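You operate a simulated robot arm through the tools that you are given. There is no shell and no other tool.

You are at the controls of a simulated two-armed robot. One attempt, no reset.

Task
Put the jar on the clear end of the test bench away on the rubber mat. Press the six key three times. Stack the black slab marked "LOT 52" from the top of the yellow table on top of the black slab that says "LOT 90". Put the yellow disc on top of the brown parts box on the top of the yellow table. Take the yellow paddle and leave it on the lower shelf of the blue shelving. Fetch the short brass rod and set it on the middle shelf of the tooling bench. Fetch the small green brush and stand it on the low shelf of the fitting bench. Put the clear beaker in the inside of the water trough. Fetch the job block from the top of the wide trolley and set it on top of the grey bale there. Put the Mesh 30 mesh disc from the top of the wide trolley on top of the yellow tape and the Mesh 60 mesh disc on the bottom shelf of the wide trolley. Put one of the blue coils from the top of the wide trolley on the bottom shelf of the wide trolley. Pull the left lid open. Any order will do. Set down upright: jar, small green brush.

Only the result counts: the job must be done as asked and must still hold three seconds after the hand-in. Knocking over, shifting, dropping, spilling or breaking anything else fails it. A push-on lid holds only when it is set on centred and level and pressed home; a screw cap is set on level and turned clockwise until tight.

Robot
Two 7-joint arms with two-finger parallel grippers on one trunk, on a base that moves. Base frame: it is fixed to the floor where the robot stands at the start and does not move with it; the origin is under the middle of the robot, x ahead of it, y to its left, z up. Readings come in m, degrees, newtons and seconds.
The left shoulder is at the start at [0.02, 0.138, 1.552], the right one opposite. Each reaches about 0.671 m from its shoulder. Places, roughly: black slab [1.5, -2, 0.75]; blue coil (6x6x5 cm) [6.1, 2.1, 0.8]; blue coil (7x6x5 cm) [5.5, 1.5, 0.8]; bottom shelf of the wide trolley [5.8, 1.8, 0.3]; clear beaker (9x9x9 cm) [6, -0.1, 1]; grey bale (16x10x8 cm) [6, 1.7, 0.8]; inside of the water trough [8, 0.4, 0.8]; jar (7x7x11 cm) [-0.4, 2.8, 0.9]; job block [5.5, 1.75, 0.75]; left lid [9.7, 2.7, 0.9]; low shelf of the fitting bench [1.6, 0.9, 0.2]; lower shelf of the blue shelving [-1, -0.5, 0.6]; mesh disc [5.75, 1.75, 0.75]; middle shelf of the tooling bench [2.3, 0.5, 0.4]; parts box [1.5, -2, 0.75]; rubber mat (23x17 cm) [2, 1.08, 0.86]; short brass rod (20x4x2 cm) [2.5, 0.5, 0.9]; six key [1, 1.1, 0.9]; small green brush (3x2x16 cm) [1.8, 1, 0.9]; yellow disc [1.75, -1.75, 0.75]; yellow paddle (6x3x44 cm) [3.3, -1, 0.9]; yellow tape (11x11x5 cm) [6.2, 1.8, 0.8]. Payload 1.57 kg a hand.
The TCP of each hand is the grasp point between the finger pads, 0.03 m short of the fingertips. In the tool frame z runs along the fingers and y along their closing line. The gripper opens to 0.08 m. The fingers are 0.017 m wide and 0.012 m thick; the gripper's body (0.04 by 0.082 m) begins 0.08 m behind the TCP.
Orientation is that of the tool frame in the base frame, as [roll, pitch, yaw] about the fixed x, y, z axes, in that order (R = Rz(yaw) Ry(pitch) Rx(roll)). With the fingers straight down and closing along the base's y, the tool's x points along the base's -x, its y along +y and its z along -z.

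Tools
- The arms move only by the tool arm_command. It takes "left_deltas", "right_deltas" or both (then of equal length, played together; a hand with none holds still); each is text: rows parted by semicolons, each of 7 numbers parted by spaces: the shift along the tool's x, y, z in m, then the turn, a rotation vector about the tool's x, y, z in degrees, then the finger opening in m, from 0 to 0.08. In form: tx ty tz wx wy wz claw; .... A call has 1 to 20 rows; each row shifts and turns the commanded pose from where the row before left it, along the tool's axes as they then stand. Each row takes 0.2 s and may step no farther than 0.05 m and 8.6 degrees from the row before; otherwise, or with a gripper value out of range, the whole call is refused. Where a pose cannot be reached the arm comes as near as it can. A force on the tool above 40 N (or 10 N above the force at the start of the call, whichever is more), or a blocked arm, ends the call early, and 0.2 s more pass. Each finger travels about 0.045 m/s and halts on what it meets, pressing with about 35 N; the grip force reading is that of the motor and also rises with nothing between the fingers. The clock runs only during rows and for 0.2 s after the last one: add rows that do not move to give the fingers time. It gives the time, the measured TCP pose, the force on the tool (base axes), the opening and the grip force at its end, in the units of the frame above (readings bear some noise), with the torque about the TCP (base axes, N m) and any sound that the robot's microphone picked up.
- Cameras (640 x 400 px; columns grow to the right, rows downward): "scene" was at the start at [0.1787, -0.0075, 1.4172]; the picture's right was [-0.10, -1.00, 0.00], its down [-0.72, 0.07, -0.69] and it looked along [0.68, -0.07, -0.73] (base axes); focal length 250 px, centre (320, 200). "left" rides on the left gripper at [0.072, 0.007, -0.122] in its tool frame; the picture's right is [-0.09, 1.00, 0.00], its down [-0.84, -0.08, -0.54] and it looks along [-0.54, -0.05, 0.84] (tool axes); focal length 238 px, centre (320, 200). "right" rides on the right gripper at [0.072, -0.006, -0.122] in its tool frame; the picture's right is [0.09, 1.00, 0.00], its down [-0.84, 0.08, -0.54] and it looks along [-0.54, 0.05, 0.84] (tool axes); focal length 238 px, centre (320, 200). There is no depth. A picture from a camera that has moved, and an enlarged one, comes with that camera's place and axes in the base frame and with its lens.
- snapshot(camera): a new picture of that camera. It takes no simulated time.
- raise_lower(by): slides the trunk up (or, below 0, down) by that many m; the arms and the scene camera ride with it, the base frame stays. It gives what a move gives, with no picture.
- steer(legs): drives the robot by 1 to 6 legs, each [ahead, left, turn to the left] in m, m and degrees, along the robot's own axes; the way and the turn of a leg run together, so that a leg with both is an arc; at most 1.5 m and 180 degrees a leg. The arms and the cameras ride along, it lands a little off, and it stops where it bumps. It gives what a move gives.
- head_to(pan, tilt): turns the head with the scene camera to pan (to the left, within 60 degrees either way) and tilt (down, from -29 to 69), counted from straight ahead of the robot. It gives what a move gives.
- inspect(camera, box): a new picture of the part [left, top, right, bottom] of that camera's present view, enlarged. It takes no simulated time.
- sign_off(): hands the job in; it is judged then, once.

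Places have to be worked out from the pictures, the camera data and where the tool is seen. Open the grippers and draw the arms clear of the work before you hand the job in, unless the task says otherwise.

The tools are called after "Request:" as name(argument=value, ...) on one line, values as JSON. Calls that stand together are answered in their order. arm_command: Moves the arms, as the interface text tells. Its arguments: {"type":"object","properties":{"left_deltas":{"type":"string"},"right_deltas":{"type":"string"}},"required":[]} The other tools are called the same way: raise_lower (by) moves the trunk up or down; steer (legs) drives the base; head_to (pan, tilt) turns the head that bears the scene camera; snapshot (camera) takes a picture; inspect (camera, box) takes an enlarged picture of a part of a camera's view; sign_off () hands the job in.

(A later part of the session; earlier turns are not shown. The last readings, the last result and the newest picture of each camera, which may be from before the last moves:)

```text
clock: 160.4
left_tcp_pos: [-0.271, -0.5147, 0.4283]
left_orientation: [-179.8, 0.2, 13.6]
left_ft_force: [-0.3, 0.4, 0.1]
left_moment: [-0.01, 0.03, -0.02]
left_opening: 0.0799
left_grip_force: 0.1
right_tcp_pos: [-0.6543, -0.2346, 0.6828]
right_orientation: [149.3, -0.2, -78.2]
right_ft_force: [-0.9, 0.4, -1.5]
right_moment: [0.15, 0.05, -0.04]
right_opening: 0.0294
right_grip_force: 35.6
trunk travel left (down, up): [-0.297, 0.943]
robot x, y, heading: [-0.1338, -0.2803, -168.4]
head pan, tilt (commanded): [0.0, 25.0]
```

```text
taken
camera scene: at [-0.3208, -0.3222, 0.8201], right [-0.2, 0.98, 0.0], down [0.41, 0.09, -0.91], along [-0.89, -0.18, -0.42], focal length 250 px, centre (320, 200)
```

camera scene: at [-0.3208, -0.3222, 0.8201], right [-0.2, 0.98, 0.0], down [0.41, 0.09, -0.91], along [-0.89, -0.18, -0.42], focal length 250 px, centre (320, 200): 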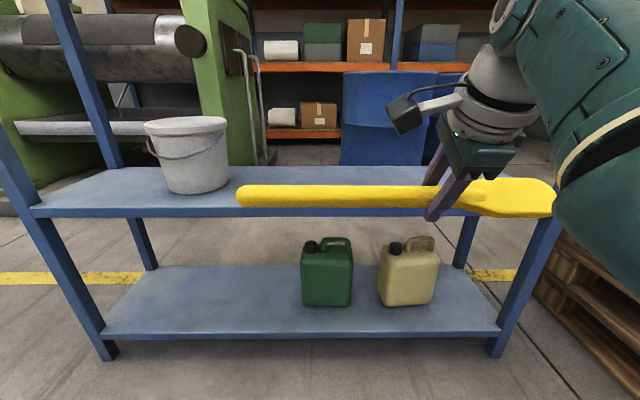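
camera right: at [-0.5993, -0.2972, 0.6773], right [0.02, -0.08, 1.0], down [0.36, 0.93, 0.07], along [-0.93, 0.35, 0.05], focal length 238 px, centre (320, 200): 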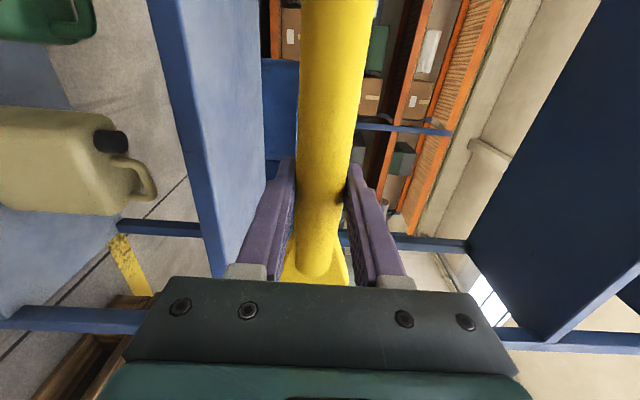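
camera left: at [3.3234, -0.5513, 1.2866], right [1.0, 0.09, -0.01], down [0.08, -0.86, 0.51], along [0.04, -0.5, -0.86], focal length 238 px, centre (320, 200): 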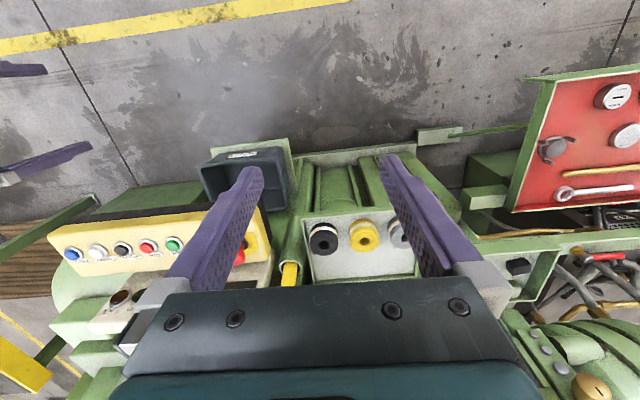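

The handle end clears the bucket side. I drive ahead 0.3 m, check, then finish.

Request:
steer(legs=[[0.3, 0, 0]])

Request:
snapshot(camera="scene")

```text
clock: 162.5
left_tcp_pos: [-0.5629, -0.5762, 0.4285]
left_orientation: [-179.9, 0.2, 13.7]
left_ft_force: [0.3, 0.7, 0.4]
left_moment: [-0.02, -0.02, -0.02]
left_opening: 0.0798
left_grip_force: 0.0
right_tcp_pos: [-0.9479, -0.2959, 0.6833]
right_orientation: [149.3, -0.2, -78.1]
right_ft_force: [-0.5, 0.1, -2.3]
right_moment: [0.14, 0.03, 0.04]
right_opening: 0.0295
right_grip_force: 35.4
trunk travel left (down, up): [-0.297, 0.943]
robot x, y, heading: [-0.4263, -0.3472, -168.2]
head pan, tilt (commanded): [0.0, 25.0]
```

```text
taken
camera scene: at [-0.6141, -0.3835, 0.8202], right [-0.2, 0.98, 0.0], down [0.41, 0.09, -0.91], along [-0.89, -0.18, -0.42], focal length 250 px, centre (320, 200)
```

scene: 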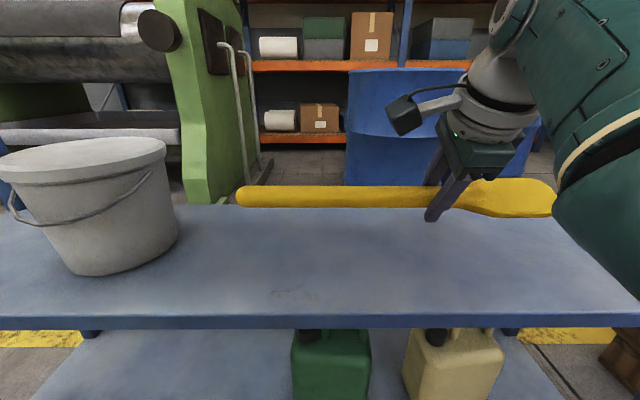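

Shelf surface is about z=0.567, 0.30 m deep; the paddle is 9.5 cm in. I go 6 cm further in, then lower gently until contact.

Request:
steer(legs=[[0.06, 0, 0]])

Request:
raise_lower(by=-0.055)

Request:
snapshot(camera="scene")

Request:
snapshot(camera="right")

```text
clock: 163.5
left_tcp_pos: [-0.6217, -0.5885, 0.4299]
left_orientation: [-179.9, 0.2, 13.8]
left_ft_force: [-0.4, -0.1, 0.1]
left_moment: [0.0, 0.0, -0.01]
left_opening: 0.08
left_grip_force: 0.0
right_tcp_pos: [-1.0059, -0.3088, 0.6833]
right_orientation: [149.3, -0.2, -77.9]
right_ft_force: [0.6, 0.3, -2.2]
right_moment: [0.11, 0.01, 0.02]
right_opening: 0.0294
right_grip_force: 34.8
trunk travel left (down, up): [-0.297, 0.943]
robot x, y, heading: [-0.4851, -0.3552, -168.1]
head pan, tilt (commanded): [0.0, 25.0]
```

```text
clock: 164.4
left_tcp_pos: [-0.622, -0.5887, 0.3733]
left_orientation: [-179.9, 0.2, 13.7]
left_ft_force: [0.1, 0.4, -0.2]
left_moment: [0.01, 0.01, 0.01]
left_opening: 0.08
left_grip_force: 0.1
right_tcp_pos: [-1.0061, -0.3085, 0.6279]
right_orientation: [149.3, -0.1, -78.1]
right_ft_force: [0.0, -0.2, -2.1]
right_moment: [0.14, 0.03, -0.03]
right_opening: 0.0293
right_grip_force: 35.2
trunk travel left (down, up): [-0.242, 0.998]
robot x, y, heading: [-0.4835, -0.355, -168.2]
head pan, tilt (commanded): [0.0, 25.0]
```

```text
taken
camera scene: at [-0.6722, -0.3957, 0.7652], right [-0.2, 0.98, 0.0], down [0.41, 0.09, -0.91], along [-0.89, -0.19, -0.42], focal length 250 px, centre (320, 200)
```

scene: 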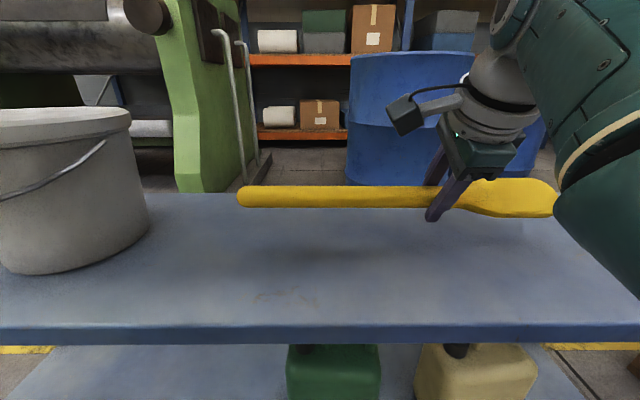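

```text
taken
camera right: at [-0.9257, -0.3636, 0.7301], right [-0.82, -0.27, 0.51], down [0.03, 0.86, 0.5], along [-0.57, 0.43, -0.7], focal length 238 px, centre (320, 200)
```

right: 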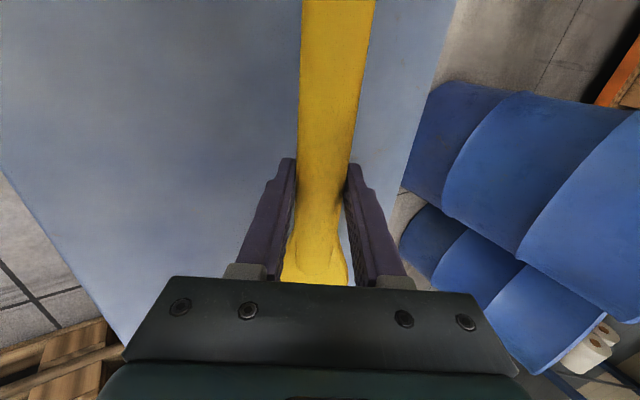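

The paddle is mid-depth over the shelf. I lower it vertically in 4–5 mm steps with the arm to feel the shelf.

Request:
arm_command(right_deltas="0 -0.0025 0.0043 0 0 0 0.01; 0 -0.0025 0.0043 0 0 0 0.01; 0 -0.0025 0.0043 0 0 0 0.01; 0 -0.0015 0.0026 0 0 0 0.01; 0 0 0 0 0 0 0.01")

```text
clock: 165.6
left_tcp_pos: [-0.6206, -0.5891, 0.3732]
left_orientation: [-179.9, 0.2, 13.7]
left_ft_force: [0.1, -0.4, 0.9]
left_moment: [0.02, -0.03, 0.0]
left_opening: 0.0799
left_grip_force: 0.1
right_tcp_pos: [-1.0084, -0.3033, 0.6114]
right_orientation: [149.3, 0.4, -78.5]
right_ft_force: [0.3, -0.7, -1.4]
right_moment: [0.13, 0.02, -0.03]
right_opening: 0.0296
right_grip_force: 35.1
trunk travel left (down, up): [-0.242, 0.998]
robot x, y, heading: [-0.4849, -0.3605, -168.4]
head pan, tilt (commanded): [0.0, 25.0]
```

No contact yet; I continue in 3 mm steps.

Request:
arm_command(right_deltas="0 -0.0015 0.0026 0 0 0 0.01; 0 -0.0015 0.0026 0 0 0 0.01; 0 -0.0015 0.0026 0 0 0 0.01; 0 0 0 0 0 0 0.01")

Request:
arm_command(right_deltas="0 -0.0015 0.0026 0 0 0 0.01; 0 -0.0015 0.0026 0 0 0 0.01; 0 0 0 0 0 0 0.01")

Request:
inspect(camera="scene", box=[220, 120, 580, 270])

```text
clock: 166.6
left_tcp_pos: [-0.6226, -0.589, 0.3744]
left_orientation: [-180.0, 0.1, 13.8]
left_ft_force: [0.5, -0.7, -0.5]
left_moment: [-0.02, 0.02, 0.0]
left_opening: 0.08
left_grip_force: 0.1
right_tcp_pos: [-1.0077, -0.3009, 0.6014]
right_orientation: [149.3, 0.6, -78.6]
right_ft_force: [-0.3, 0.3, -2.1]
right_moment: [0.15, 0.04, -0.02]
right_opening: 0.0293
right_grip_force: 35.0
trunk travel left (down, up): [-0.242, 0.998]
robot x, y, heading: [-0.4825, -0.3564, -167.9]
head pan, tilt (commanded): [0.0, 25.0]
```

```text
clock: 167.5
left_tcp_pos: [-0.6193, -0.5892, 0.3734]
left_orientation: [-180.0, 0.1, 13.9]
left_ft_force: [0.3, 0.3, -0.5]
left_moment: [-0.01, 0.0, 0.0]
left_opening: 0.0799
left_grip_force: 0.0
right_tcp_pos: [-1.0105, -0.2974, 0.5988]
right_orientation: [148.8, 0.9, -78.8]
right_ft_force: [7.2, -0.5, 7.8]
right_moment: [0.04, -0.33, 0.02]
right_opening: 0.0293
right_grip_force: 35.0
trunk travel left (down, up): [-0.242, 0.998]
robot x, y, heading: [-0.4851, -0.3576, -168.0]
head pan, tilt (commanded): [0.0, 25.0]
stopped in row 3 (right hand): the force on the tool passed its limit at 42 N (the readings are from after the stop); the commanded pose is now the measured one
```

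```text
1.78 times, centred on (400, 195) of scene
camera zoom: at [-0.6706, -0.3958, 0.7647], right [-0.2, 0.98, 0.0], down [0.41, 0.09, -0.91], along [-0.89, -0.18, -0.42], focal length 445 px, centre (178, 209)
```

zoom: 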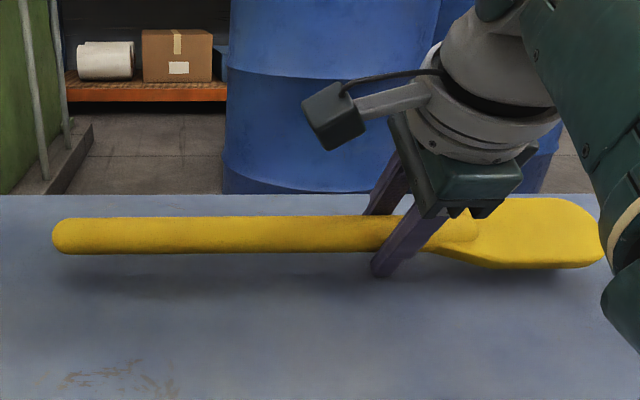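

The near fingertip touched the shelf. To lay the paddle flatter and lower, I raise 3 cm, move the base in 6 cm while pulling the hand back equally, and turn the fingers fully vertical.

Request:
arm_command(right_deltas="0 0.015 -0.026 0 0 0 0.01; 0 0 0 0 0 0 0.01")

Request:
steer(legs=[[0.06, 0, 0]])

Request:
arm_command(right_deltas="0 -0.02 -0.01 7.5 0 0 0.01; 0 -0.02 0 7.5 0 0 0.01; 0 -0.012 0 7.5 0 0 0.01; 0 0 0 7.5 0 0 0.01; 0 0 0 0 0 0 0.01")

Request:
snapshot(camera="scene")

```text
clock: 168.1
left_tcp_pos: [-0.6202, -0.588, 0.3736]
left_orientation: [-179.9, 0.3, 13.8]
left_ft_force: [0.1, -0.4, 0.0]
left_moment: [0.01, 0.02, -0.03]
left_opening: 0.0803
left_grip_force: 0.1
right_tcp_pos: [-1.0099, -0.2976, 0.6283]
right_orientation: [148.7, 1.1, -79.0]
right_ft_force: [0.0, 1.4, -1.5]
right_moment: [0.15, 0.03, -0.02]
right_opening: 0.0295
right_grip_force: 34.7
trunk travel left (down, up): [-0.242, 0.998]
robot x, y, heading: [-0.4835, -0.3579, -168.4]
head pan, tilt (commanded): [0.0, 25.0]
```

```text
clock: 169.1
left_tcp_pos: [-0.6793, -0.6005, 0.3729]
left_orientation: [-180.0, 0.1, 13.8]
left_ft_force: [-0.4, 0.3, 0.7]
left_moment: [0.05, 0.01, 0.0]
left_opening: 0.0803
left_grip_force: 0.1
right_tcp_pos: [-1.0682, -0.3097, 0.6293]
right_orientation: [148.7, 0.9, -79.0]
right_ft_force: [-0.3, -1.0, -3.0]
right_moment: [0.13, 0.01, 0.02]
right_opening: 0.0296
right_grip_force: 35.3
trunk travel left (down, up): [-0.242, 0.998]
robot x, y, heading: [-0.5409, -0.3669, -168.4]
head pan, tilt (commanded): [0.0, 25.0]
```

```text
clock: 170.2
left_tcp_pos: [-0.679, -0.6007, 0.3743]
left_orientation: [-180.0, 0.2, 13.8]
left_ft_force: [0.4, -0.1, -0.1]
left_moment: [-0.03, 0.03, -0.03]
left_opening: 0.0802
left_grip_force: 0.0
right_tcp_pos: [-1.0174, -0.2984, 0.6161]
right_orientation: [178.8, 0.9, -79.0]
right_ft_force: [0.3, 0.7, -2.2]
right_moment: [0.15, 0.04, -0.01]
right_opening: 0.0294
right_grip_force: 34.9
trunk travel left (down, up): [-0.242, 0.998]
robot x, y, heading: [-0.5402, -0.368, -168.1]
head pan, tilt (commanded): [0.0, 25.0]
```

```text
taken
camera scene: at [-0.7295, -0.4079, 0.7651], right [-0.2, 0.98, 0.0], down [0.41, 0.09, -0.91], along [-0.89, -0.19, -0.42], focal length 250 px, centre (320, 200)
```

scene: 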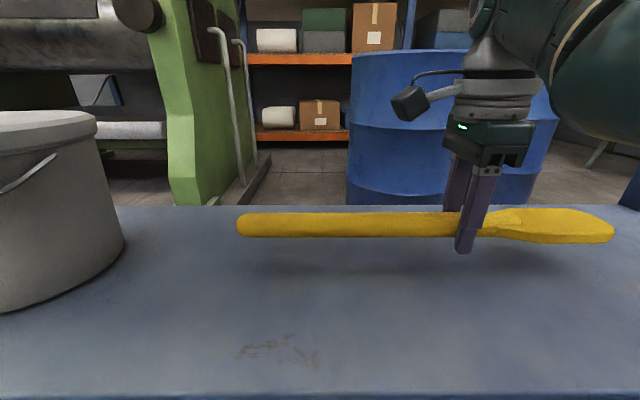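

The fingers are vertical and the blade flat. I lower until the tips feel the shelf.

Request:
arm_command(right_deltas="0 0 0.005 0 0 0 0.01; 0 0 0.005 0 0 0 0.01; 0 0 0.004 0 0 0 0.01; 0 0 0.003 0 0 0 0.01; 0 0 0 0 0 0 0.01")

Request:
arm_command(right_deltas="0 0 0.002 0 0 0 0.01; 0 0 0.002 0 0 0 0.01; 0 0 0.002 0 0 0 0.01; 0 0 0 0 0 0 0.01")

```text
clock: 171.4
left_tcp_pos: [-0.6787, -0.6001, 0.3737]
left_orientation: [-179.9, 0.2, 13.8]
left_ft_force: [-0.7, 0.5, 0.5]
left_moment: [-0.02, 0.0, -0.01]
left_opening: 0.0802
left_grip_force: 0.1
right_tcp_pos: [-1.018, -0.2995, 0.5982]
right_orientation: [178.8, 0.9, -79.1]
right_ft_force: [-0.1, -0.5, -1.8]
right_moment: [0.17, 0.05, 0.01]
right_opening: 0.0294
right_grip_force: 34.5
trunk travel left (down, up): [-0.242, 0.998]
robot x, y, heading: [-0.5441, -0.3681, -168.2]
head pan, tilt (commanded): [0.0, 25.0]
```

```text
clock: 172.4
left_tcp_pos: [-0.6795, -0.6007, 0.3735]
left_orientation: [-179.9, 0.2, 13.8]
left_ft_force: [0.3, -0.2, 0.3]
left_moment: [0.0, 0.03, -0.01]
left_opening: 0.0798
left_grip_force: 0.0
right_tcp_pos: [-1.0181, -0.2982, 0.5927]
right_orientation: [178.7, 0.9, -78.9]
right_ft_force: [0.8, -0.1, -2.0]
right_moment: [0.14, 0.04, -0.02]
right_opening: 0.0294
right_grip_force: 34.9
trunk travel left (down, up): [-0.242, 0.998]
robot x, y, heading: [-0.5404, -0.3696, -168.2]
head pan, tilt (commanded): [0.0, 25.0]
```

Still free; a few more 2 mm steps.

Request:
arm_command(right_deltas="0 0 0.002 0 0 0 0.01; 0 0 0.002 0 0 0 0.01; 0 0 0.002 0 0 0 0.01; 0 0 0 0 0 0 0.01")

```text
clock: 173.4
left_tcp_pos: [-0.6783, -0.5994, 0.3733]
left_orientation: [-179.9, 0.0, 13.7]
left_ft_force: [-0.3, 0.0, 0.7]
left_moment: [0.0, 0.01, 0.01]
left_opening: 0.0798
left_grip_force: 0.1
right_tcp_pos: [-1.0198, -0.2994, 0.5909]
right_orientation: [178.6, 1.0, -79.0]
right_ft_force: [5.9, 1.3, 14.8]
right_moment: [0.14, -0.54, -0.01]
right_opening: 0.0293
right_grip_force: 34.9
trunk travel left (down, up): [-0.242, 0.998]
robot x, y, heading: [-0.5431, -0.3681, -168.1]
head pan, tilt (commanded): [0.0, 25.0]
stopped in row 4 (right hand): the force on the tool passed its limit at 43 N (the readings are from after the stop); the commanded pose is now the measured one
```

Tips on the shelf (z≈0.561). I ease off 1 mm and open; the paddle settles about 1.5 cm onto the shelf.

Request:
arm_command(right_deltas="0 0 -0.001 0 0 0 0.02; 0 0 0 0 0 0 0.035; 0 0 0 0 0 0 0.045; 0 0 0 0 0 0 0.06; 0 0 0 0 0 0 0.08; 0 0 0 0 0 0 0.08; 0 0 -0.02 0 0 0 0.08; 0 0 -0.03 0 0 0 0.08; 0 0 -0.03 0 0 0 0.08")

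Request:
snapshot(camera="scene")

Request:
snapshot(camera="right")

```text
clock: 175.4
left_tcp_pos: [-0.6798, -0.6002, 0.3741]
left_orientation: [-179.9, 0.2, 13.8]
left_ft_force: [0.6, 0.8, -0.2]
left_moment: [0.01, -0.04, 0.04]
left_opening: 0.0802
left_grip_force: 0.1
right_tcp_pos: [-1.018, -0.3009, 0.6695]
right_orientation: [178.6, 0.9, -79.0]
right_ft_force: [0.7, -0.3, -0.6]
right_moment: [-0.01, 0.01, -0.01]
right_opening: 0.0799
right_grip_force: 0.0
trunk travel left (down, up): [-0.242, 0.998]
robot x, y, heading: [-0.5406, -0.3714, -168.1]
head pan, tilt (commanded): [0.0, 25.0]
```

```text
taken
camera scene: at [-0.73, -0.4078, 0.7652], right [-0.2, 0.98, 0.0], down [0.41, 0.09, -0.91], along [-0.89, -0.18, -0.42], focal length 250 px, centre (320, 200)
```

scene: 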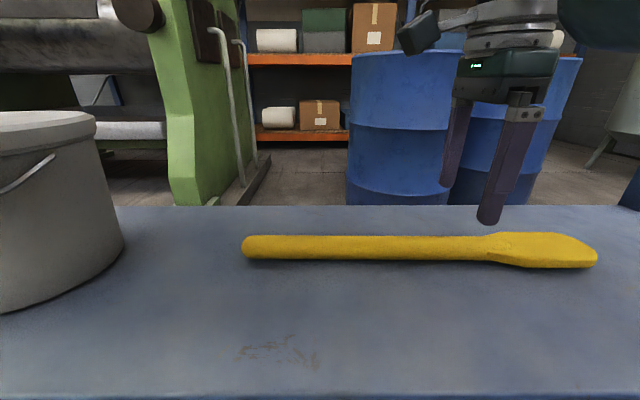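

```text
taken
camera right: at [-0.9946, -0.3703, 0.7914], right [-0.96, -0.28, 0.02], down [-0.22, 0.8, 0.56], along [-0.17, 0.53, -0.83], focal length 238 px, centre (320, 200)
```

right: 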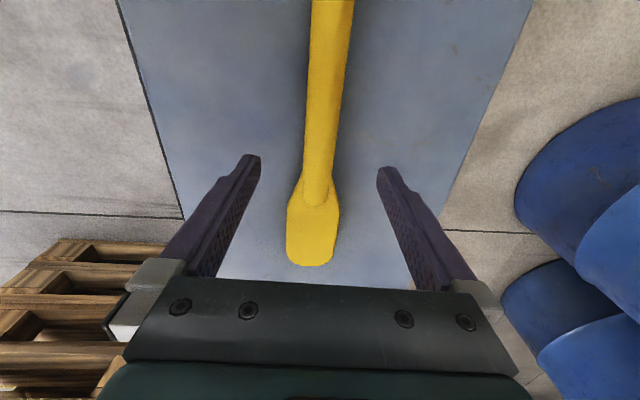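

The paddle lies flat on the lower shelf. I back straight out, raise the trunk, and turn north to look at the route to the jar.

Request:
steer(legs=[[-0.65, 0, 0]])

Request:
raise_lower(by=0.4)

Request:
steer(legs=[[0, 0, -80]])

Request:
head_to(pan=0, tilt=25)

Request:
snapshot(camera="scene")

```text
clock: 179.0
left_tcp_pos: [-0.0454, -0.4692, 0.3726]
left_orientation: [-179.9, 0.2, 13.5]
left_ft_force: [0.1, -0.2, -0.3]
left_moment: [0.0, 0.01, 0.0]
left_opening: 0.0801
left_grip_force: 0.0
right_tcp_pos: [-0.3825, -0.1676, 0.6707]
right_orientation: [178.5, 0.9, -79.3]
right_ft_force: [0.5, 0.0, 0.6]
right_moment: [-0.03, -0.01, -0.01]
right_opening: 0.08
right_grip_force: 0.1
trunk travel left (down, up): [-0.242, 0.998]
robot x, y, heading: [0.0915, -0.2386, -168.6]
head pan, tilt (commanded): [0.0, 25.0]
```

```text
clock: 182.8
left_tcp_pos: [-0.0472, -0.4693, 0.7744]
left_orientation: [-179.9, 0.2, 13.5]
left_ft_force: [0.1, 0.4, 0.1]
left_moment: [0.02, 0.01, -0.01]
left_opening: 0.0801
left_grip_force: 0.0
right_tcp_pos: [-0.3826, -0.1667, 1.0712]
right_orientation: [178.6, 0.9, -79.3]
right_ft_force: [-0.3, 0.6, 0.7]
right_moment: [-0.02, 0.01, 0.02]
right_opening: 0.08
right_grip_force: 0.1
trunk travel left (down, up): [-0.642, 0.598]
robot x, y, heading: [0.0931, -0.239, -168.6]
head pan, tilt (commanded): [0.0, 25.0]
```

```text
clock: 186.6
left_tcp_pos: [-0.1596, -0.1428, 0.7739]
left_orientation: [-179.9, 0.2, -66.2]
left_ft_force: [0.4, -0.4, -0.2]
left_moment: [0.0, 0.01, 0.05]
left_opening: 0.0799
left_grip_force: 0.0
right_tcp_pos: [0.0762, 0.241, 1.0708]
right_orientation: [178.6, 0.9, -158.8]
right_ft_force: [-0.1, 0.4, -0.1]
right_moment: [0.0, 0.02, -0.04]
right_opening: 0.0799
right_grip_force: 0.2
trunk travel left (down, up): [-0.642, 0.598]
robot x, y, heading: [0.0918, -0.2412, 111.9]
head pan, tilt (commanded): [0.0, 25.0]
```

```text
clock: 187.2
left_tcp_pos: [-0.1595, -0.1426, 0.7734]
left_orientation: [-179.8, 0.1, -66.1]
left_ft_force: [0.0, 0.1, 0.3]
left_moment: [-0.03, 0.0, -0.01]
left_opening: 0.0801
left_grip_force: 0.1
right_tcp_pos: [0.0775, 0.2429, 1.069]
right_orientation: [178.5, 0.9, -158.9]
right_ft_force: [0.6, 0.6, -0.7]
right_moment: [0.01, -0.01, 0.0]
right_opening: 0.0799
right_grip_force: 0.1
trunk travel left (down, up): [-0.642, 0.598]
robot x, y, heading: [0.0945, -0.2377, 111.8]
head pan, tilt (commanded): [0.0, 25.0]
```

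```text
taken
camera scene: at [0.0206, -0.0597, 1.1652], right [0.93, 0.37, 0.0], down [0.16, -0.39, -0.91], along [-0.34, 0.84, -0.42], focal length 250 px, centre (320, 200)
```

scene: 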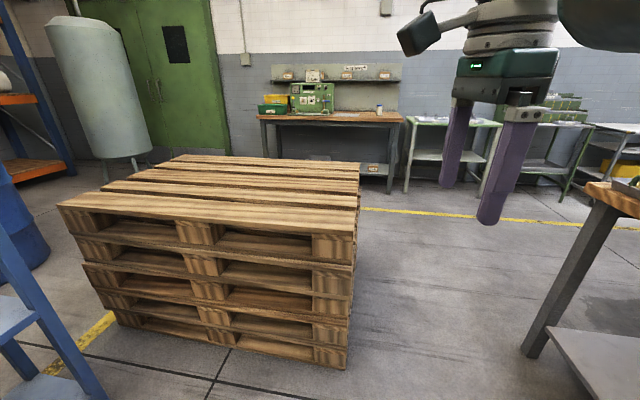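

A pallet stack (top ≈0.72) stands left and the fitting bench right, with a gap of about 0.75 m between. I raise the trunk so the arms clear both, then drive through the gap northward.

Request:
raise_lower(by=0.4)

Request:
steer(legs=[[0, 0, -10], [0.387, -0.29, 0], [0.9, 0, 0]])

Request:
snapshot(camera="scene")

```text
clock: 191.1
left_tcp_pos: [-0.1604, -0.1412, 1.1731]
left_orientation: [-180.0, 0.2, -66.2]
left_ft_force: [-0.3, 0.0, 0.0]
left_moment: [-0.01, 0.0, -0.01]
left_opening: 0.08
left_grip_force: 0.0
right_tcp_pos: [0.0781, 0.2423, 1.4701]
right_orientation: [178.6, 0.9, -158.9]
right_ft_force: [0.3, 0.0, 0.3]
right_moment: [-0.01, 0.0, -0.02]
right_opening: 0.08
right_grip_force: 0.0
trunk travel left (down, up): [-1.042, 0.198]
robot x, y, heading: [0.0921, -0.237, 111.9]
head pan, tilt (commanded): [0.0, 25.0]
```

```text
clock: 198.9
left_tcp_pos: [-0.1134, 1.2174, 1.1747]
left_orientation: [-179.8, 0.2, -76.6]
left_ft_force: [0.4, 0.7, -0.4]
left_moment: [-0.03, -0.02, -0.02]
left_opening: 0.0801
left_grip_force: 0.1
right_tcp_pos: [0.1893, 1.5523, 1.4701]
right_orientation: [178.6, 0.9, -169.5]
right_ft_force: [-0.3, -0.2, -0.4]
right_moment: [-0.01, -0.01, -0.01]
right_opening: 0.0799
right_grip_force: 0.0
trunk travel left (down, up): [-1.042, 0.198]
robot x, y, heading: [0.1131, 1.0758, 101.3]
head pan, tilt (commanded): [0.0, 25.0]
```

```text
taken
camera scene: at [0.0787, 1.2651, 1.5652], right [0.98, 0.2, 0.0], down [0.08, -0.41, -0.91], along [-0.18, 0.89, -0.42], focal length 250 px, centre (320, 200)
```

scene: 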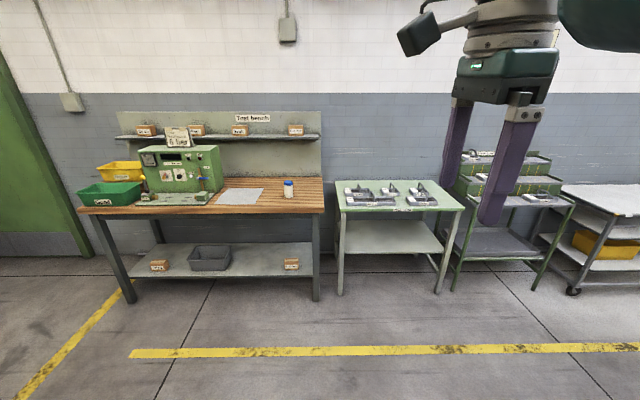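

Through the gap. The test bench is ahead with the jar on its clear right end; I zoom in on it.

Request:
inspect(camera="scene", box=[210, 160, 340, 240])

Request:
head_to(pan=-55, tilt=40)

Request:
snapshot(camera="scene")

```text
4.92 times, centred on (275, 200) of scene
camera zoom: at [0.0787, 1.2651, 1.5652], right [0.98, 0.2, 0.0], down [0.08, -0.41, -0.91], along [-0.18, 0.89, -0.42], focal length 1232 px, centre (542, 200)
```

zoom: 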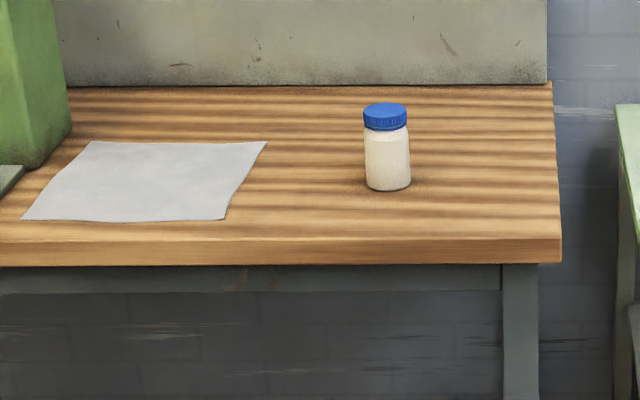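

```text
clock: 200.2
left_tcp_pos: [-0.1133, 1.2171, 1.1738]
left_orientation: [-179.9, 0.2, -76.6]
left_ft_force: [0.5, -0.3, -0.2]
left_moment: [0.01, 0.0, 0.0]
left_opening: 0.0802
left_grip_force: 0.1
right_tcp_pos: [0.1887, 1.5521, 1.4708]
right_orientation: [178.6, 0.9, -169.4]
right_ft_force: [-0.2, -0.2, -0.3]
right_moment: [-0.01, -0.02, -0.01]
right_opening: 0.0801
right_grip_force: 0.1
trunk travel left (down, up): [-1.042, 0.198]
robot x, y, heading: [0.1165, 1.0762, 101.2]
head pan, tilt (commanded): [-55.0, 40.0]
```

```text
taken
camera scene: at [0.1554, 1.2363, 1.5419], right [0.72, -0.69, 0.0], down [-0.44, -0.47, -0.77], along [0.53, 0.55, -0.64], focal length 250 px, centre (320, 200)
```

scene: 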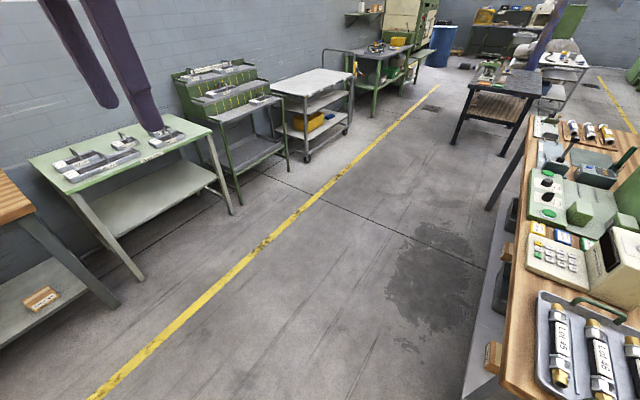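

I also see the fitting bench to the right with a keypad; I zoom in on it now for the later tasks.

Request:
inspect(camera="scene", box=[480, 170, 640, 370])

Request:
inspect(camera="scene", box=[490, 90, 640, 210])

```text
2.00 times, centred on (560, 270) of scene
camera zoom: at [0.1554, 1.2363, 1.5419], right [0.72, -0.69, 0.0], down [-0.44, -0.47, -0.77], along [0.53, 0.55, -0.64], focal length 501 px, centre (-160, 60)
```

zoom: 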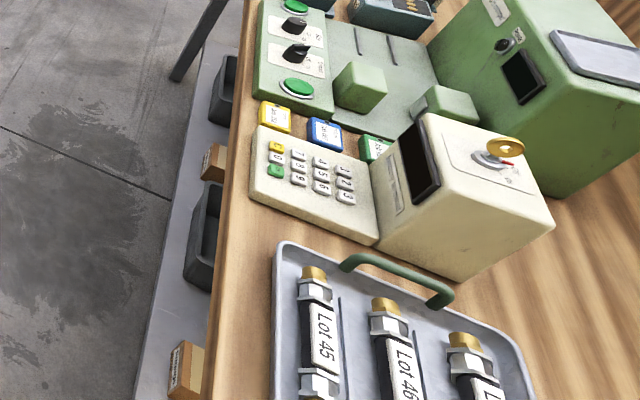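

```text
3.33 times, centred on (565, 150) of scene
camera zoom: at [0.1554, 1.2363, 1.5419], right [0.72, -0.69, 0.0], down [-0.44, -0.47, -0.77], along [0.53, 0.55, -0.64], focal length 834 px, centre (-497, 367)
```

zoom: 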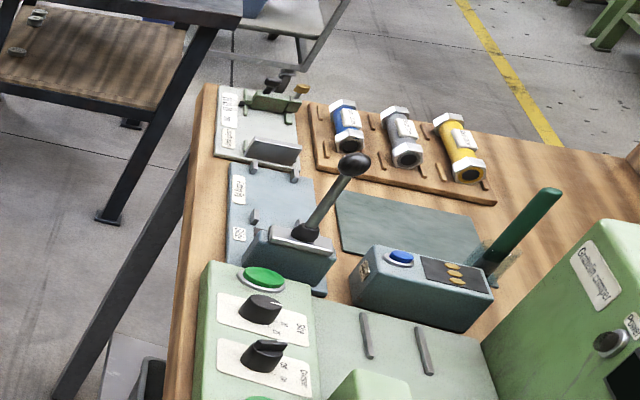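

The jar stands at about (-0.445,2.783) on the bench. I lift the left hand up and forward out of the way, then drive to a stand with the jar straight ahead of the right arm.

Request:
arm_command(left_deltas="-0.0325 0 0 0 0 0 0.08; -0.0325 0 0 0 0 0 0.08; -0.0325 0 0 0 0 0 0.08; -0.0325 0 0 0 0 0 0.08; -0.012 0 -0.034 0 0 0 0.08; -0.012 0 -0.034 0 0 0 0.08; -0.012 0 -0.034 0 0 0 0.08; -0.012 0 -0.034 0 0 0 0.08; -0.012 0 -0.034 0 0 0 0.08; -0.012 0 -0.034 0 0 0 0.08; -0.012 0 -0.034 0 0 0 0.08; -0.012 0 -0.034 0 0 0 0.08; -0.012 0 -0.034 0 0 0 0.08; -0.012 0 -0.034 0 0 0 0.08")

Request:
steer(legs=[[0.75, 0.39, -1.3]])

Request:
head_to(pan=0, tilt=40)

Request:
snapshot(camera="scene")

```text
clock: 203.2
left_tcp_pos: [-0.1754, 1.464, 1.5125]
left_orientation: [-179.9, 0.1, -76.7]
left_ft_force: [-0.9, 0.1, 0.0]
left_moment: [0.01, 0.0, 0.0]
left_opening: 0.0798
left_grip_force: 0.0
left hand out of reach, approached as far as the arm can: row 12
right_tcp_pos: [0.1889, 1.5527, 1.4705]
right_orientation: [178.6, 0.8, -169.4]
right_ft_force: [-0.1, -0.2, 0.1]
right_moment: [-0.02, 0.0, -0.01]
right_opening: 0.0803
right_grip_force: 0.1
trunk travel left (down, up): [-1.042, 0.198]
robot x, y, heading: [0.1161, 1.0795, 101.7]
head pan, tilt (commanded): [-55.0, 40.0]
```

```text
clock: 207.7
left_tcp_pos: [-0.6881, 2.1384, 1.5123]
left_orientation: [-179.8, 0.2, -78.1]
left_ft_force: [-0.6, 0.1, 0.3]
left_moment: [0.0, -0.03, -0.03]
left_opening: 0.0797
left_grip_force: 0.1
right_tcp_pos: [-0.3209, 2.2175, 1.4699]
right_orientation: [178.7, 0.9, -170.9]
right_ft_force: [-0.1, 0.2, -0.2]
right_moment: [0.0, 0.0, 0.01]
right_opening: 0.08
right_grip_force: 0.0
trunk travel left (down, up): [-1.042, 0.198]
robot x, y, heading: [-0.4063, 1.7466, 100.0]
head pan, tilt (commanded): [-55.0, 40.0]
```

```text
clock: 208.9
left_tcp_pos: [-0.6887, 2.1388, 1.5124]
left_orientation: [-179.9, 0.2, -78.2]
left_ft_force: [-0.1, -0.1, 0.1]
left_moment: [-0.03, -0.01, -0.02]
left_opening: 0.0798
left_grip_force: 0.0
right_tcp_pos: [-0.3199, 2.2168, 1.4705]
right_orientation: [178.6, 1.0, -171.0]
right_ft_force: [0.0, -0.3, -0.2]
right_moment: [0.0, 0.03, 0.0]
right_opening: 0.0799
right_grip_force: 0.1
trunk travel left (down, up): [-1.042, 0.198]
robot x, y, heading: [-0.4044, 1.747, 99.9]
head pan, tilt (commanded): [0.0, 40.0]
```

```text
taken
camera scene: at [-0.4372, 1.9262, 1.5419], right [0.99, 0.17, 0.0], down [0.11, -0.63, -0.77], along [-0.13, 0.75, -0.64], focal length 250 px, centre (320, 200)
```

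scene: 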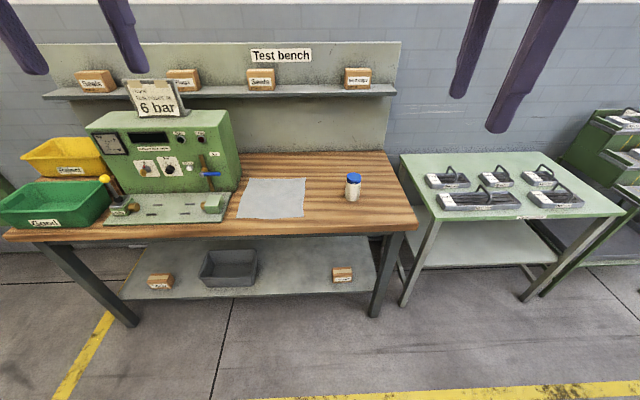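

Jar pinned down at (-0.442,2.774), bench top ≈0.86. I drive 0.62 m ahead, then bring the right hand over the jar from above.

Request:
steer(legs=[[0.62, 0, 0]])

Request:
arm_command(right_deltas="0.012 -0.024 0 1.4 0.9 0 0.08; 0.012 -0.024 0 0 0 0 0.08; 0 0 0 0 0 0 0.08")

Request:
raise_lower(by=-0.35)

Request:
head_to(pan=0, tilt=55)

Request:
snapshot(camera="scene")

Request:
snapshot(camera="right")

```text
clock: 212.4
left_tcp_pos: [-0.7941, 2.7502, 1.512]
left_orientation: [-179.9, 0.3, -78.2]
left_ft_force: [0.5, -0.7, -0.3]
left_moment: [0.03, -0.02, 0.04]
left_opening: 0.08
left_grip_force: 0.1
right_tcp_pos: [-0.4265, 2.8277, 1.47]
right_orientation: [178.6, 0.9, -170.9]
right_ft_force: [0.1, -0.7, -1.0]
right_moment: [-0.02, 0.02, 0.0]
right_opening: 0.0803
right_grip_force: 0.1
trunk travel left (down, up): [-1.042, 0.198]
robot x, y, heading: [-0.5076, 2.3538, 99.9]
head pan, tilt (commanded): [0.0, 40.0]
```

```text
clock: 213.2
left_tcp_pos: [-0.7939, 2.7485, 1.5122]
left_orientation: [-179.9, 0.2, -78.2]
left_ft_force: [-1.4, 0.5, 0.0]
left_moment: [-0.01, -0.02, -0.01]
left_opening: 0.0799
left_grip_force: 0.1
right_tcp_pos: [-0.4429, 2.8125, 1.4566]
right_orientation: [179.9, 0.0, -170.9]
right_ft_force: [0.4, -0.8, 0.4]
right_moment: [0.03, -0.01, -0.01]
right_opening: 0.0801
right_grip_force: 0.1
right hand out of reach, approached as far as the arm can: row 1, 2
trunk travel left (down, up): [-1.042, 0.198]
robot x, y, heading: [-0.5118, 2.3544, 99.7]
head pan, tilt (commanded): [0.0, 40.0]
```

```text
clock: 216.6
left_tcp_pos: [-0.7929, 2.7494, 1.1617]
left_orientation: [-179.9, 0.2, -78.1]
left_ft_force: [1.0, -0.5, -0.2]
left_moment: [-0.02, 0.0, -0.01]
left_opening: 0.0802
left_grip_force: 0.1
right_tcp_pos: [-0.443, 2.8121, 1.1066]
right_orientation: [-180.0, 0.0, -170.9]
right_ft_force: [-0.1, -0.3, 0.2]
right_moment: [0.0, -0.01, 0.01]
right_opening: 0.0804
right_grip_force: 0.0
trunk travel left (down, up): [-0.692, 0.548]
robot x, y, heading: [-0.5113, 2.3535, 99.9]
head pan, tilt (commanded): [0.0, 40.0]
```

```text
clock: 217.4
left_tcp_pos: [-0.7948, 2.7488, 1.1612]
left_orientation: [-179.8, 0.3, -78.2]
left_ft_force: [0.3, -0.3, 0.3]
left_moment: [-0.02, -0.03, 0.0]
left_opening: 0.0801
left_grip_force: 0.0
right_tcp_pos: [-0.4429, 2.8142, 1.1076]
right_orientation: [-179.9, 0.1, -170.9]
right_ft_force: [0.5, 0.3, 0.1]
right_moment: [0.0, -0.02, 0.02]
right_opening: 0.0804
right_grip_force: 0.1
trunk travel left (down, up): [-0.692, 0.548]
robot x, y, heading: [-0.5135, 2.3581, 99.6]
head pan, tilt (commanded): [0.0, 55.0]
```

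```text
taken
camera scene: at [-0.5412, 2.5242, 1.1713], right [0.99, 0.17, 0.0], down [0.14, -0.81, -0.57], along [-0.1, 0.57, -0.82], focal length 250 px, centre (320, 200)
```

scene: 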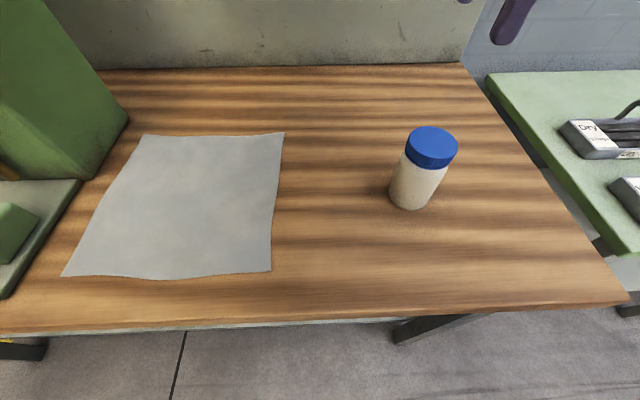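

```text
taken
camera right: at [-0.5137, 2.7953, 1.2297], right [-0.25, 0.97, 0.0], down [0.81, 0.21, 0.54], along [0.53, 0.13, -0.84], focal length 238 px, centre (320, 200)
```

right: 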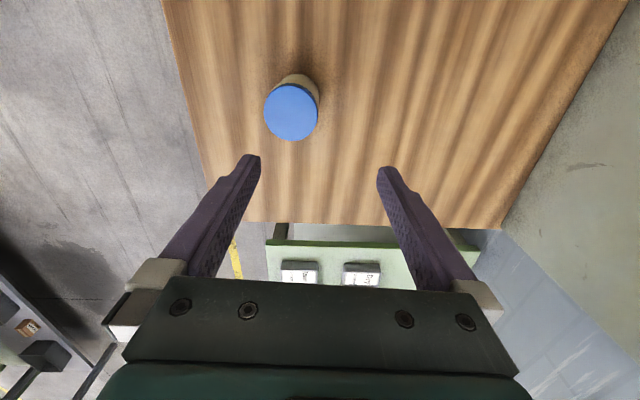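

Lid top centre at (-0.444,2.779,0.952). I turn the hand to the natural orientation (closing sideways), which pulls back more easily, then centre over the jar.

Request:
arm_command(right_deltas="0 0 0 0 0 -8.26 0.08; 0 0 0 0 0 -8.26 0.08; 0 0 0 0 0 -8.26 0.08; 0 0 0 0 0 -8.26 0.08; 0 0 0 0 0 -8.26 0.08; 0 0 0 0 0 -8.26 0.08; 0 0 0 0 0 -8.26 0.08; 0 0 0 0 0 -8.26 0.08; 0 0 0 0 0 -8.26 0.08; 0 0 0 0 0 -8.26 0.08; 0 0 0 0 0 -8.26 0.08; 0.0345 0 0 0 0 0 0.08; 0 0 0.04 0 0 0 0.08; 0 0 0.04 0 0 0 0.08; 0 0 0 0 0 0 0.08")

Request:
snapshot(camera="right")

Request:
snapshot(camera="scene")

```text
clock: 220.6
left_tcp_pos: [-0.7942, 2.7492, 1.1616]
left_orientation: [-179.9, 0.2, -78.1]
left_ft_force: [0.5, 0.3, -0.7]
left_moment: [0.03, -0.04, -0.04]
left_opening: 0.0801
left_grip_force: 0.1
right_tcp_pos: [-0.4372, 2.8077, 1.0151]
right_orientation: [-179.9, 0.0, -80.0]
right_ft_force: [-0.8, 0.4, 0.9]
right_moment: [0.04, 0.01, 0.0]
right_opening: 0.0799
right_grip_force: 0.1
right hand out of reach, approached as far as the arm can: row 12
trunk travel left (down, up): [-0.692, 0.548]
robot x, y, heading: [-0.509, 2.3542, 99.7]
head pan, tilt (commanded): [0.0, 55.0]
```

```text
taken
camera right: at [-0.4189, 2.7379, 1.1377], right [-0.96, -0.26, 0.0], down [-0.22, 0.81, 0.54], along [-0.14, 0.52, -0.84], focal length 238 px, centre (320, 200)
```

right: 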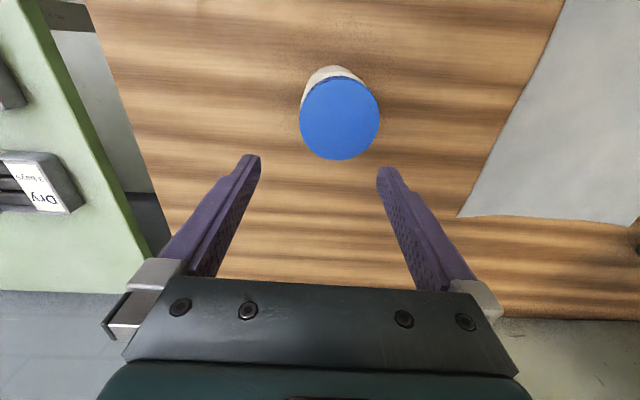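

```text
taken
camera scene: at [-0.5412, 2.5242, 1.1712], right [0.99, 0.17, 0.0], down [0.14, -0.81, -0.57], along [-0.1, 0.57, -0.82], focal length 250 px, centre (320, 200)
```

scene: 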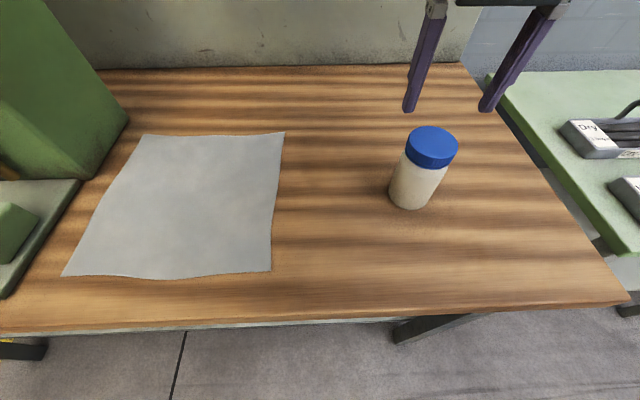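

I correct back 27 mm and sideways 12 mm over the lid and check.

Request:
arm_command(right_deltas="0.0136 0.0063 0 0 0 0 0.08; 0.0136 0.0062 0 0 0 0 0.08; 0 0 0 0 0 0 0.08")

Request:
snapshot(camera="right")

```text
clock: 221.4
left_tcp_pos: [-0.7942, 2.7488, 1.162]
left_orientation: [-179.9, 0.2, -78.1]
left_ft_force: [0.0, -0.1, 1.2]
left_moment: [0.02, 0.01, 0.02]
left_opening: 0.0803
left_grip_force: 0.0
right_tcp_pos: [-0.4386, 2.7802, 1.017]
right_orientation: [-179.4, 0.3, -80.6]
right_ft_force: [1.0, -0.4, -1.6]
right_moment: [0.01, -0.01, 0.0]
right_opening: 0.0798
right_grip_force: 0.0
trunk travel left (down, up): [-0.692, 0.548]
robot x, y, heading: [-0.5088, 2.3571, 99.7]
head pan, tilt (commanded): [0.0, 55.0]
```

```text
taken
camera right: at [-0.4219, 2.711, 1.1393], right [-0.97, -0.25, -0.01], down [-0.22, 0.81, 0.54], along [-0.13, 0.53, -0.84], focal length 238 px, centre (320, 200)
```

right: 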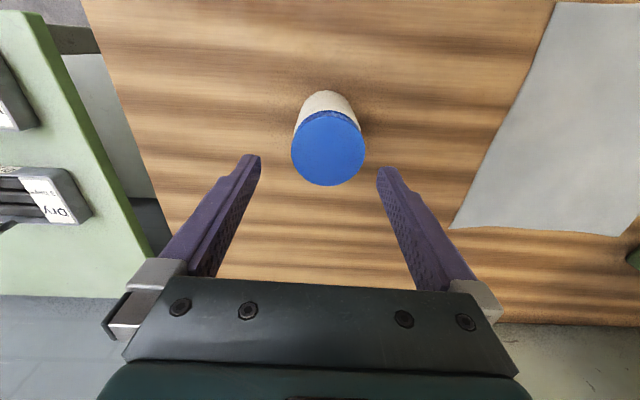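

Nearly centred. I correct 7 mm sideways while descending to straddle the lid.

Request:
arm_command(right_deltas="0.0005 0.0036 0.01 -0.3 0.1 0 0.08; 0.0004 0.0036 0.01 -0.3 0.1 0 0.08; 0 0 0.01 0 0 0 0.08; 0 0 0 0 0 0 0.08")

Request:
snapshot(camera="right")

```text
clock: 222.4
left_tcp_pos: [-0.7946, 2.7475, 1.1616]
left_orientation: [-179.9, 0.3, -78.1]
left_ft_force: [-0.3, 0.0, -0.4]
left_moment: [-0.01, 0.0, 0.02]
left_opening: 0.0798
left_grip_force: 0.0
right_tcp_pos: [-0.4505, 2.7775, 0.9845]
right_orientation: [179.8, -0.2, -80.1]
right_ft_force: [-0.6, 0.6, -0.7]
right_moment: [-0.01, -0.04, 0.02]
right_opening: 0.0802
right_grip_force: 0.1
trunk travel left (down, up): [-0.692, 0.548]
robot x, y, heading: [-0.5105, 2.3559, 99.8]
head pan, tilt (commanded): [0.0, 55.0]
```

```text
taken
camera right: at [-0.4309, 2.7084, 1.1081], right [-0.97, -0.26, 0.01], down [-0.22, 0.81, 0.54], along [-0.15, 0.52, -0.84], focal length 238 px, centre (320, 200)
```

right: 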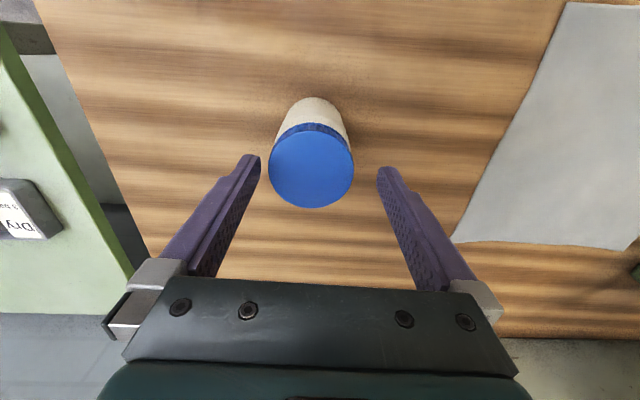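

I undo 6 mm sideways, then descend around the jar to grip height.

Request:
arm_command(right_deltas="-0.0004 -0.0058 0 0 0 0 0.08; 0 0 0.01 0 0 0 0.08; 0 0 0.01 0 0 0 0.08; 0 0 0 0 0 0 0.08")

Request:
snapshot(camera="right")

Request:
inspect(camera="scene", box=[350, 70, 510, 230])

```text
clock: 223.4
left_tcp_pos: [-0.7936, 2.7482, 1.1623]
left_orientation: [-179.9, 0.2, -78.2]
left_ft_force: [0.2, 0.3, 0.7]
left_moment: [-0.03, 0.0, 0.01]
left_opening: 0.08
left_grip_force: 0.0
right_tcp_pos: [-0.4457, 2.7768, 0.9658]
right_orientation: [179.4, -0.3, -80.0]
right_ft_force: [0.2, -0.3, 1.2]
right_moment: [0.01, 0.02, 0.0]
right_opening: 0.0798
right_grip_force: 0.1
trunk travel left (down, up): [-0.692, 0.548]
robot x, y, heading: [-0.5128, 2.3571, 99.7]
head pan, tilt (commanded): [0.0, 55.0]
```

```text
taken
camera right: at [-0.4273, 2.7087, 1.0882], right [-0.96, -0.26, 0.01], down [-0.22, 0.81, 0.54], along [-0.15, 0.52, -0.84], focal length 238 px, centre (320, 200)
```

right: 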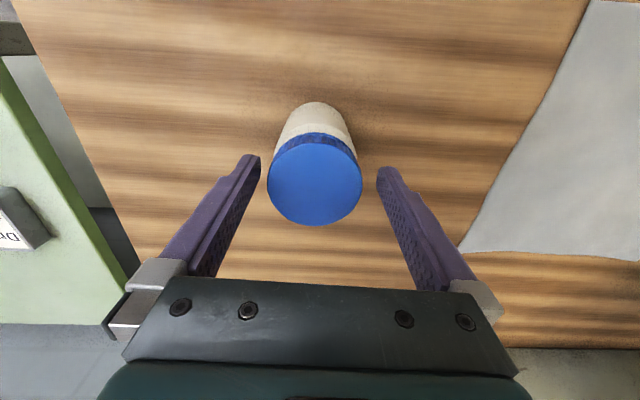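

```text
2.50 times, centred on (430, 150) of scene
camera zoom: at [-0.5412, 2.5242, 1.1712], right [0.99, 0.17, 0.0], down [0.14, -0.81, -0.57], along [-0.1, 0.57, -0.82], focal length 626 px, centre (45, 325)
```

zoom: 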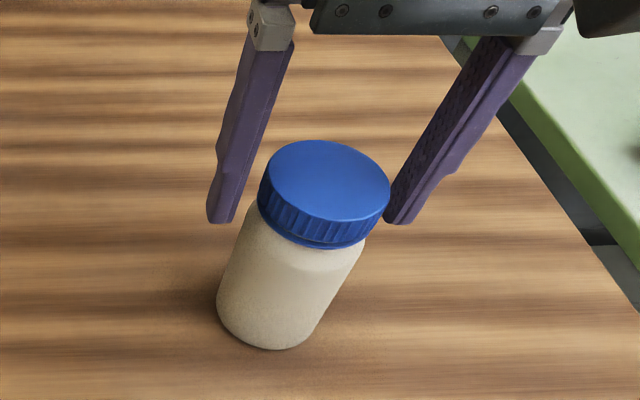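

Centred within 3 mm. I descend to z≈0.905 and then close on the jar body.

Request:
arm_command(right_deltas="0 -0.003 0.015 0.6 -0.3 0 0.08; 0 0 0.015 0 0 0 0.08; 0 0 0.015 0 0 0 0.08; 0 0 0.015 0 0 0 0.08; 0 0 0 0 0 0 0.08")

Request:
snapshot(camera="right")

Request:
inspect(camera="scene", box=[350, 70, 510, 230])

```text
clock: 224.6
left_tcp_pos: [-0.7944, 2.7496, 1.1614]
left_orientation: [-179.9, 0.2, -78.1]
left_ft_force: [0.2, -0.1, 0.4]
left_moment: [-0.02, 0.02, 0.02]
left_opening: 0.08
left_grip_force: 0.2
right_tcp_pos: [-0.4427, 2.7783, 0.9056]
right_orientation: [-180.0, 0.1, -80.2]
right_ft_force: [0.3, -0.7, -0.3]
right_moment: [-0.02, -0.01, 0.02]
right_opening: 0.0803
right_grip_force: 0.0
trunk travel left (down, up): [-0.692, 0.548]
robot x, y, heading: [-0.511, 2.3562, 99.8]
head pan, tilt (commanded): [0.0, 55.0]
```

```text
taken
camera right: at [-0.425, 2.7091, 1.0277], right [-0.96, -0.26, 0.0], down [-0.22, 0.81, 0.54], along [-0.14, 0.52, -0.84], focal length 238 px, centre (320, 200)
```

right: 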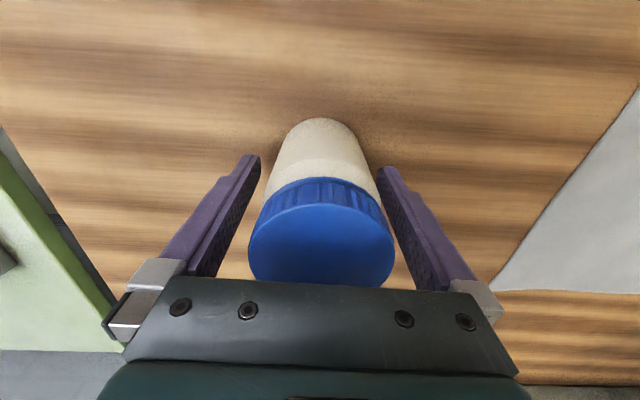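

```text
2.50 times, centred on (430, 150) of scene
camera zoom: at [-0.5412, 2.5242, 1.1712], right [0.99, 0.17, 0.0], down [0.14, -0.81, -0.57], along [-0.1, 0.57, -0.82], focal length 626 px, centre (45, 325)
```

zoom: 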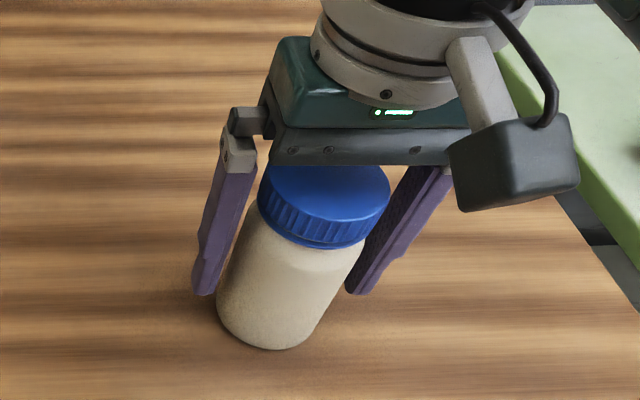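

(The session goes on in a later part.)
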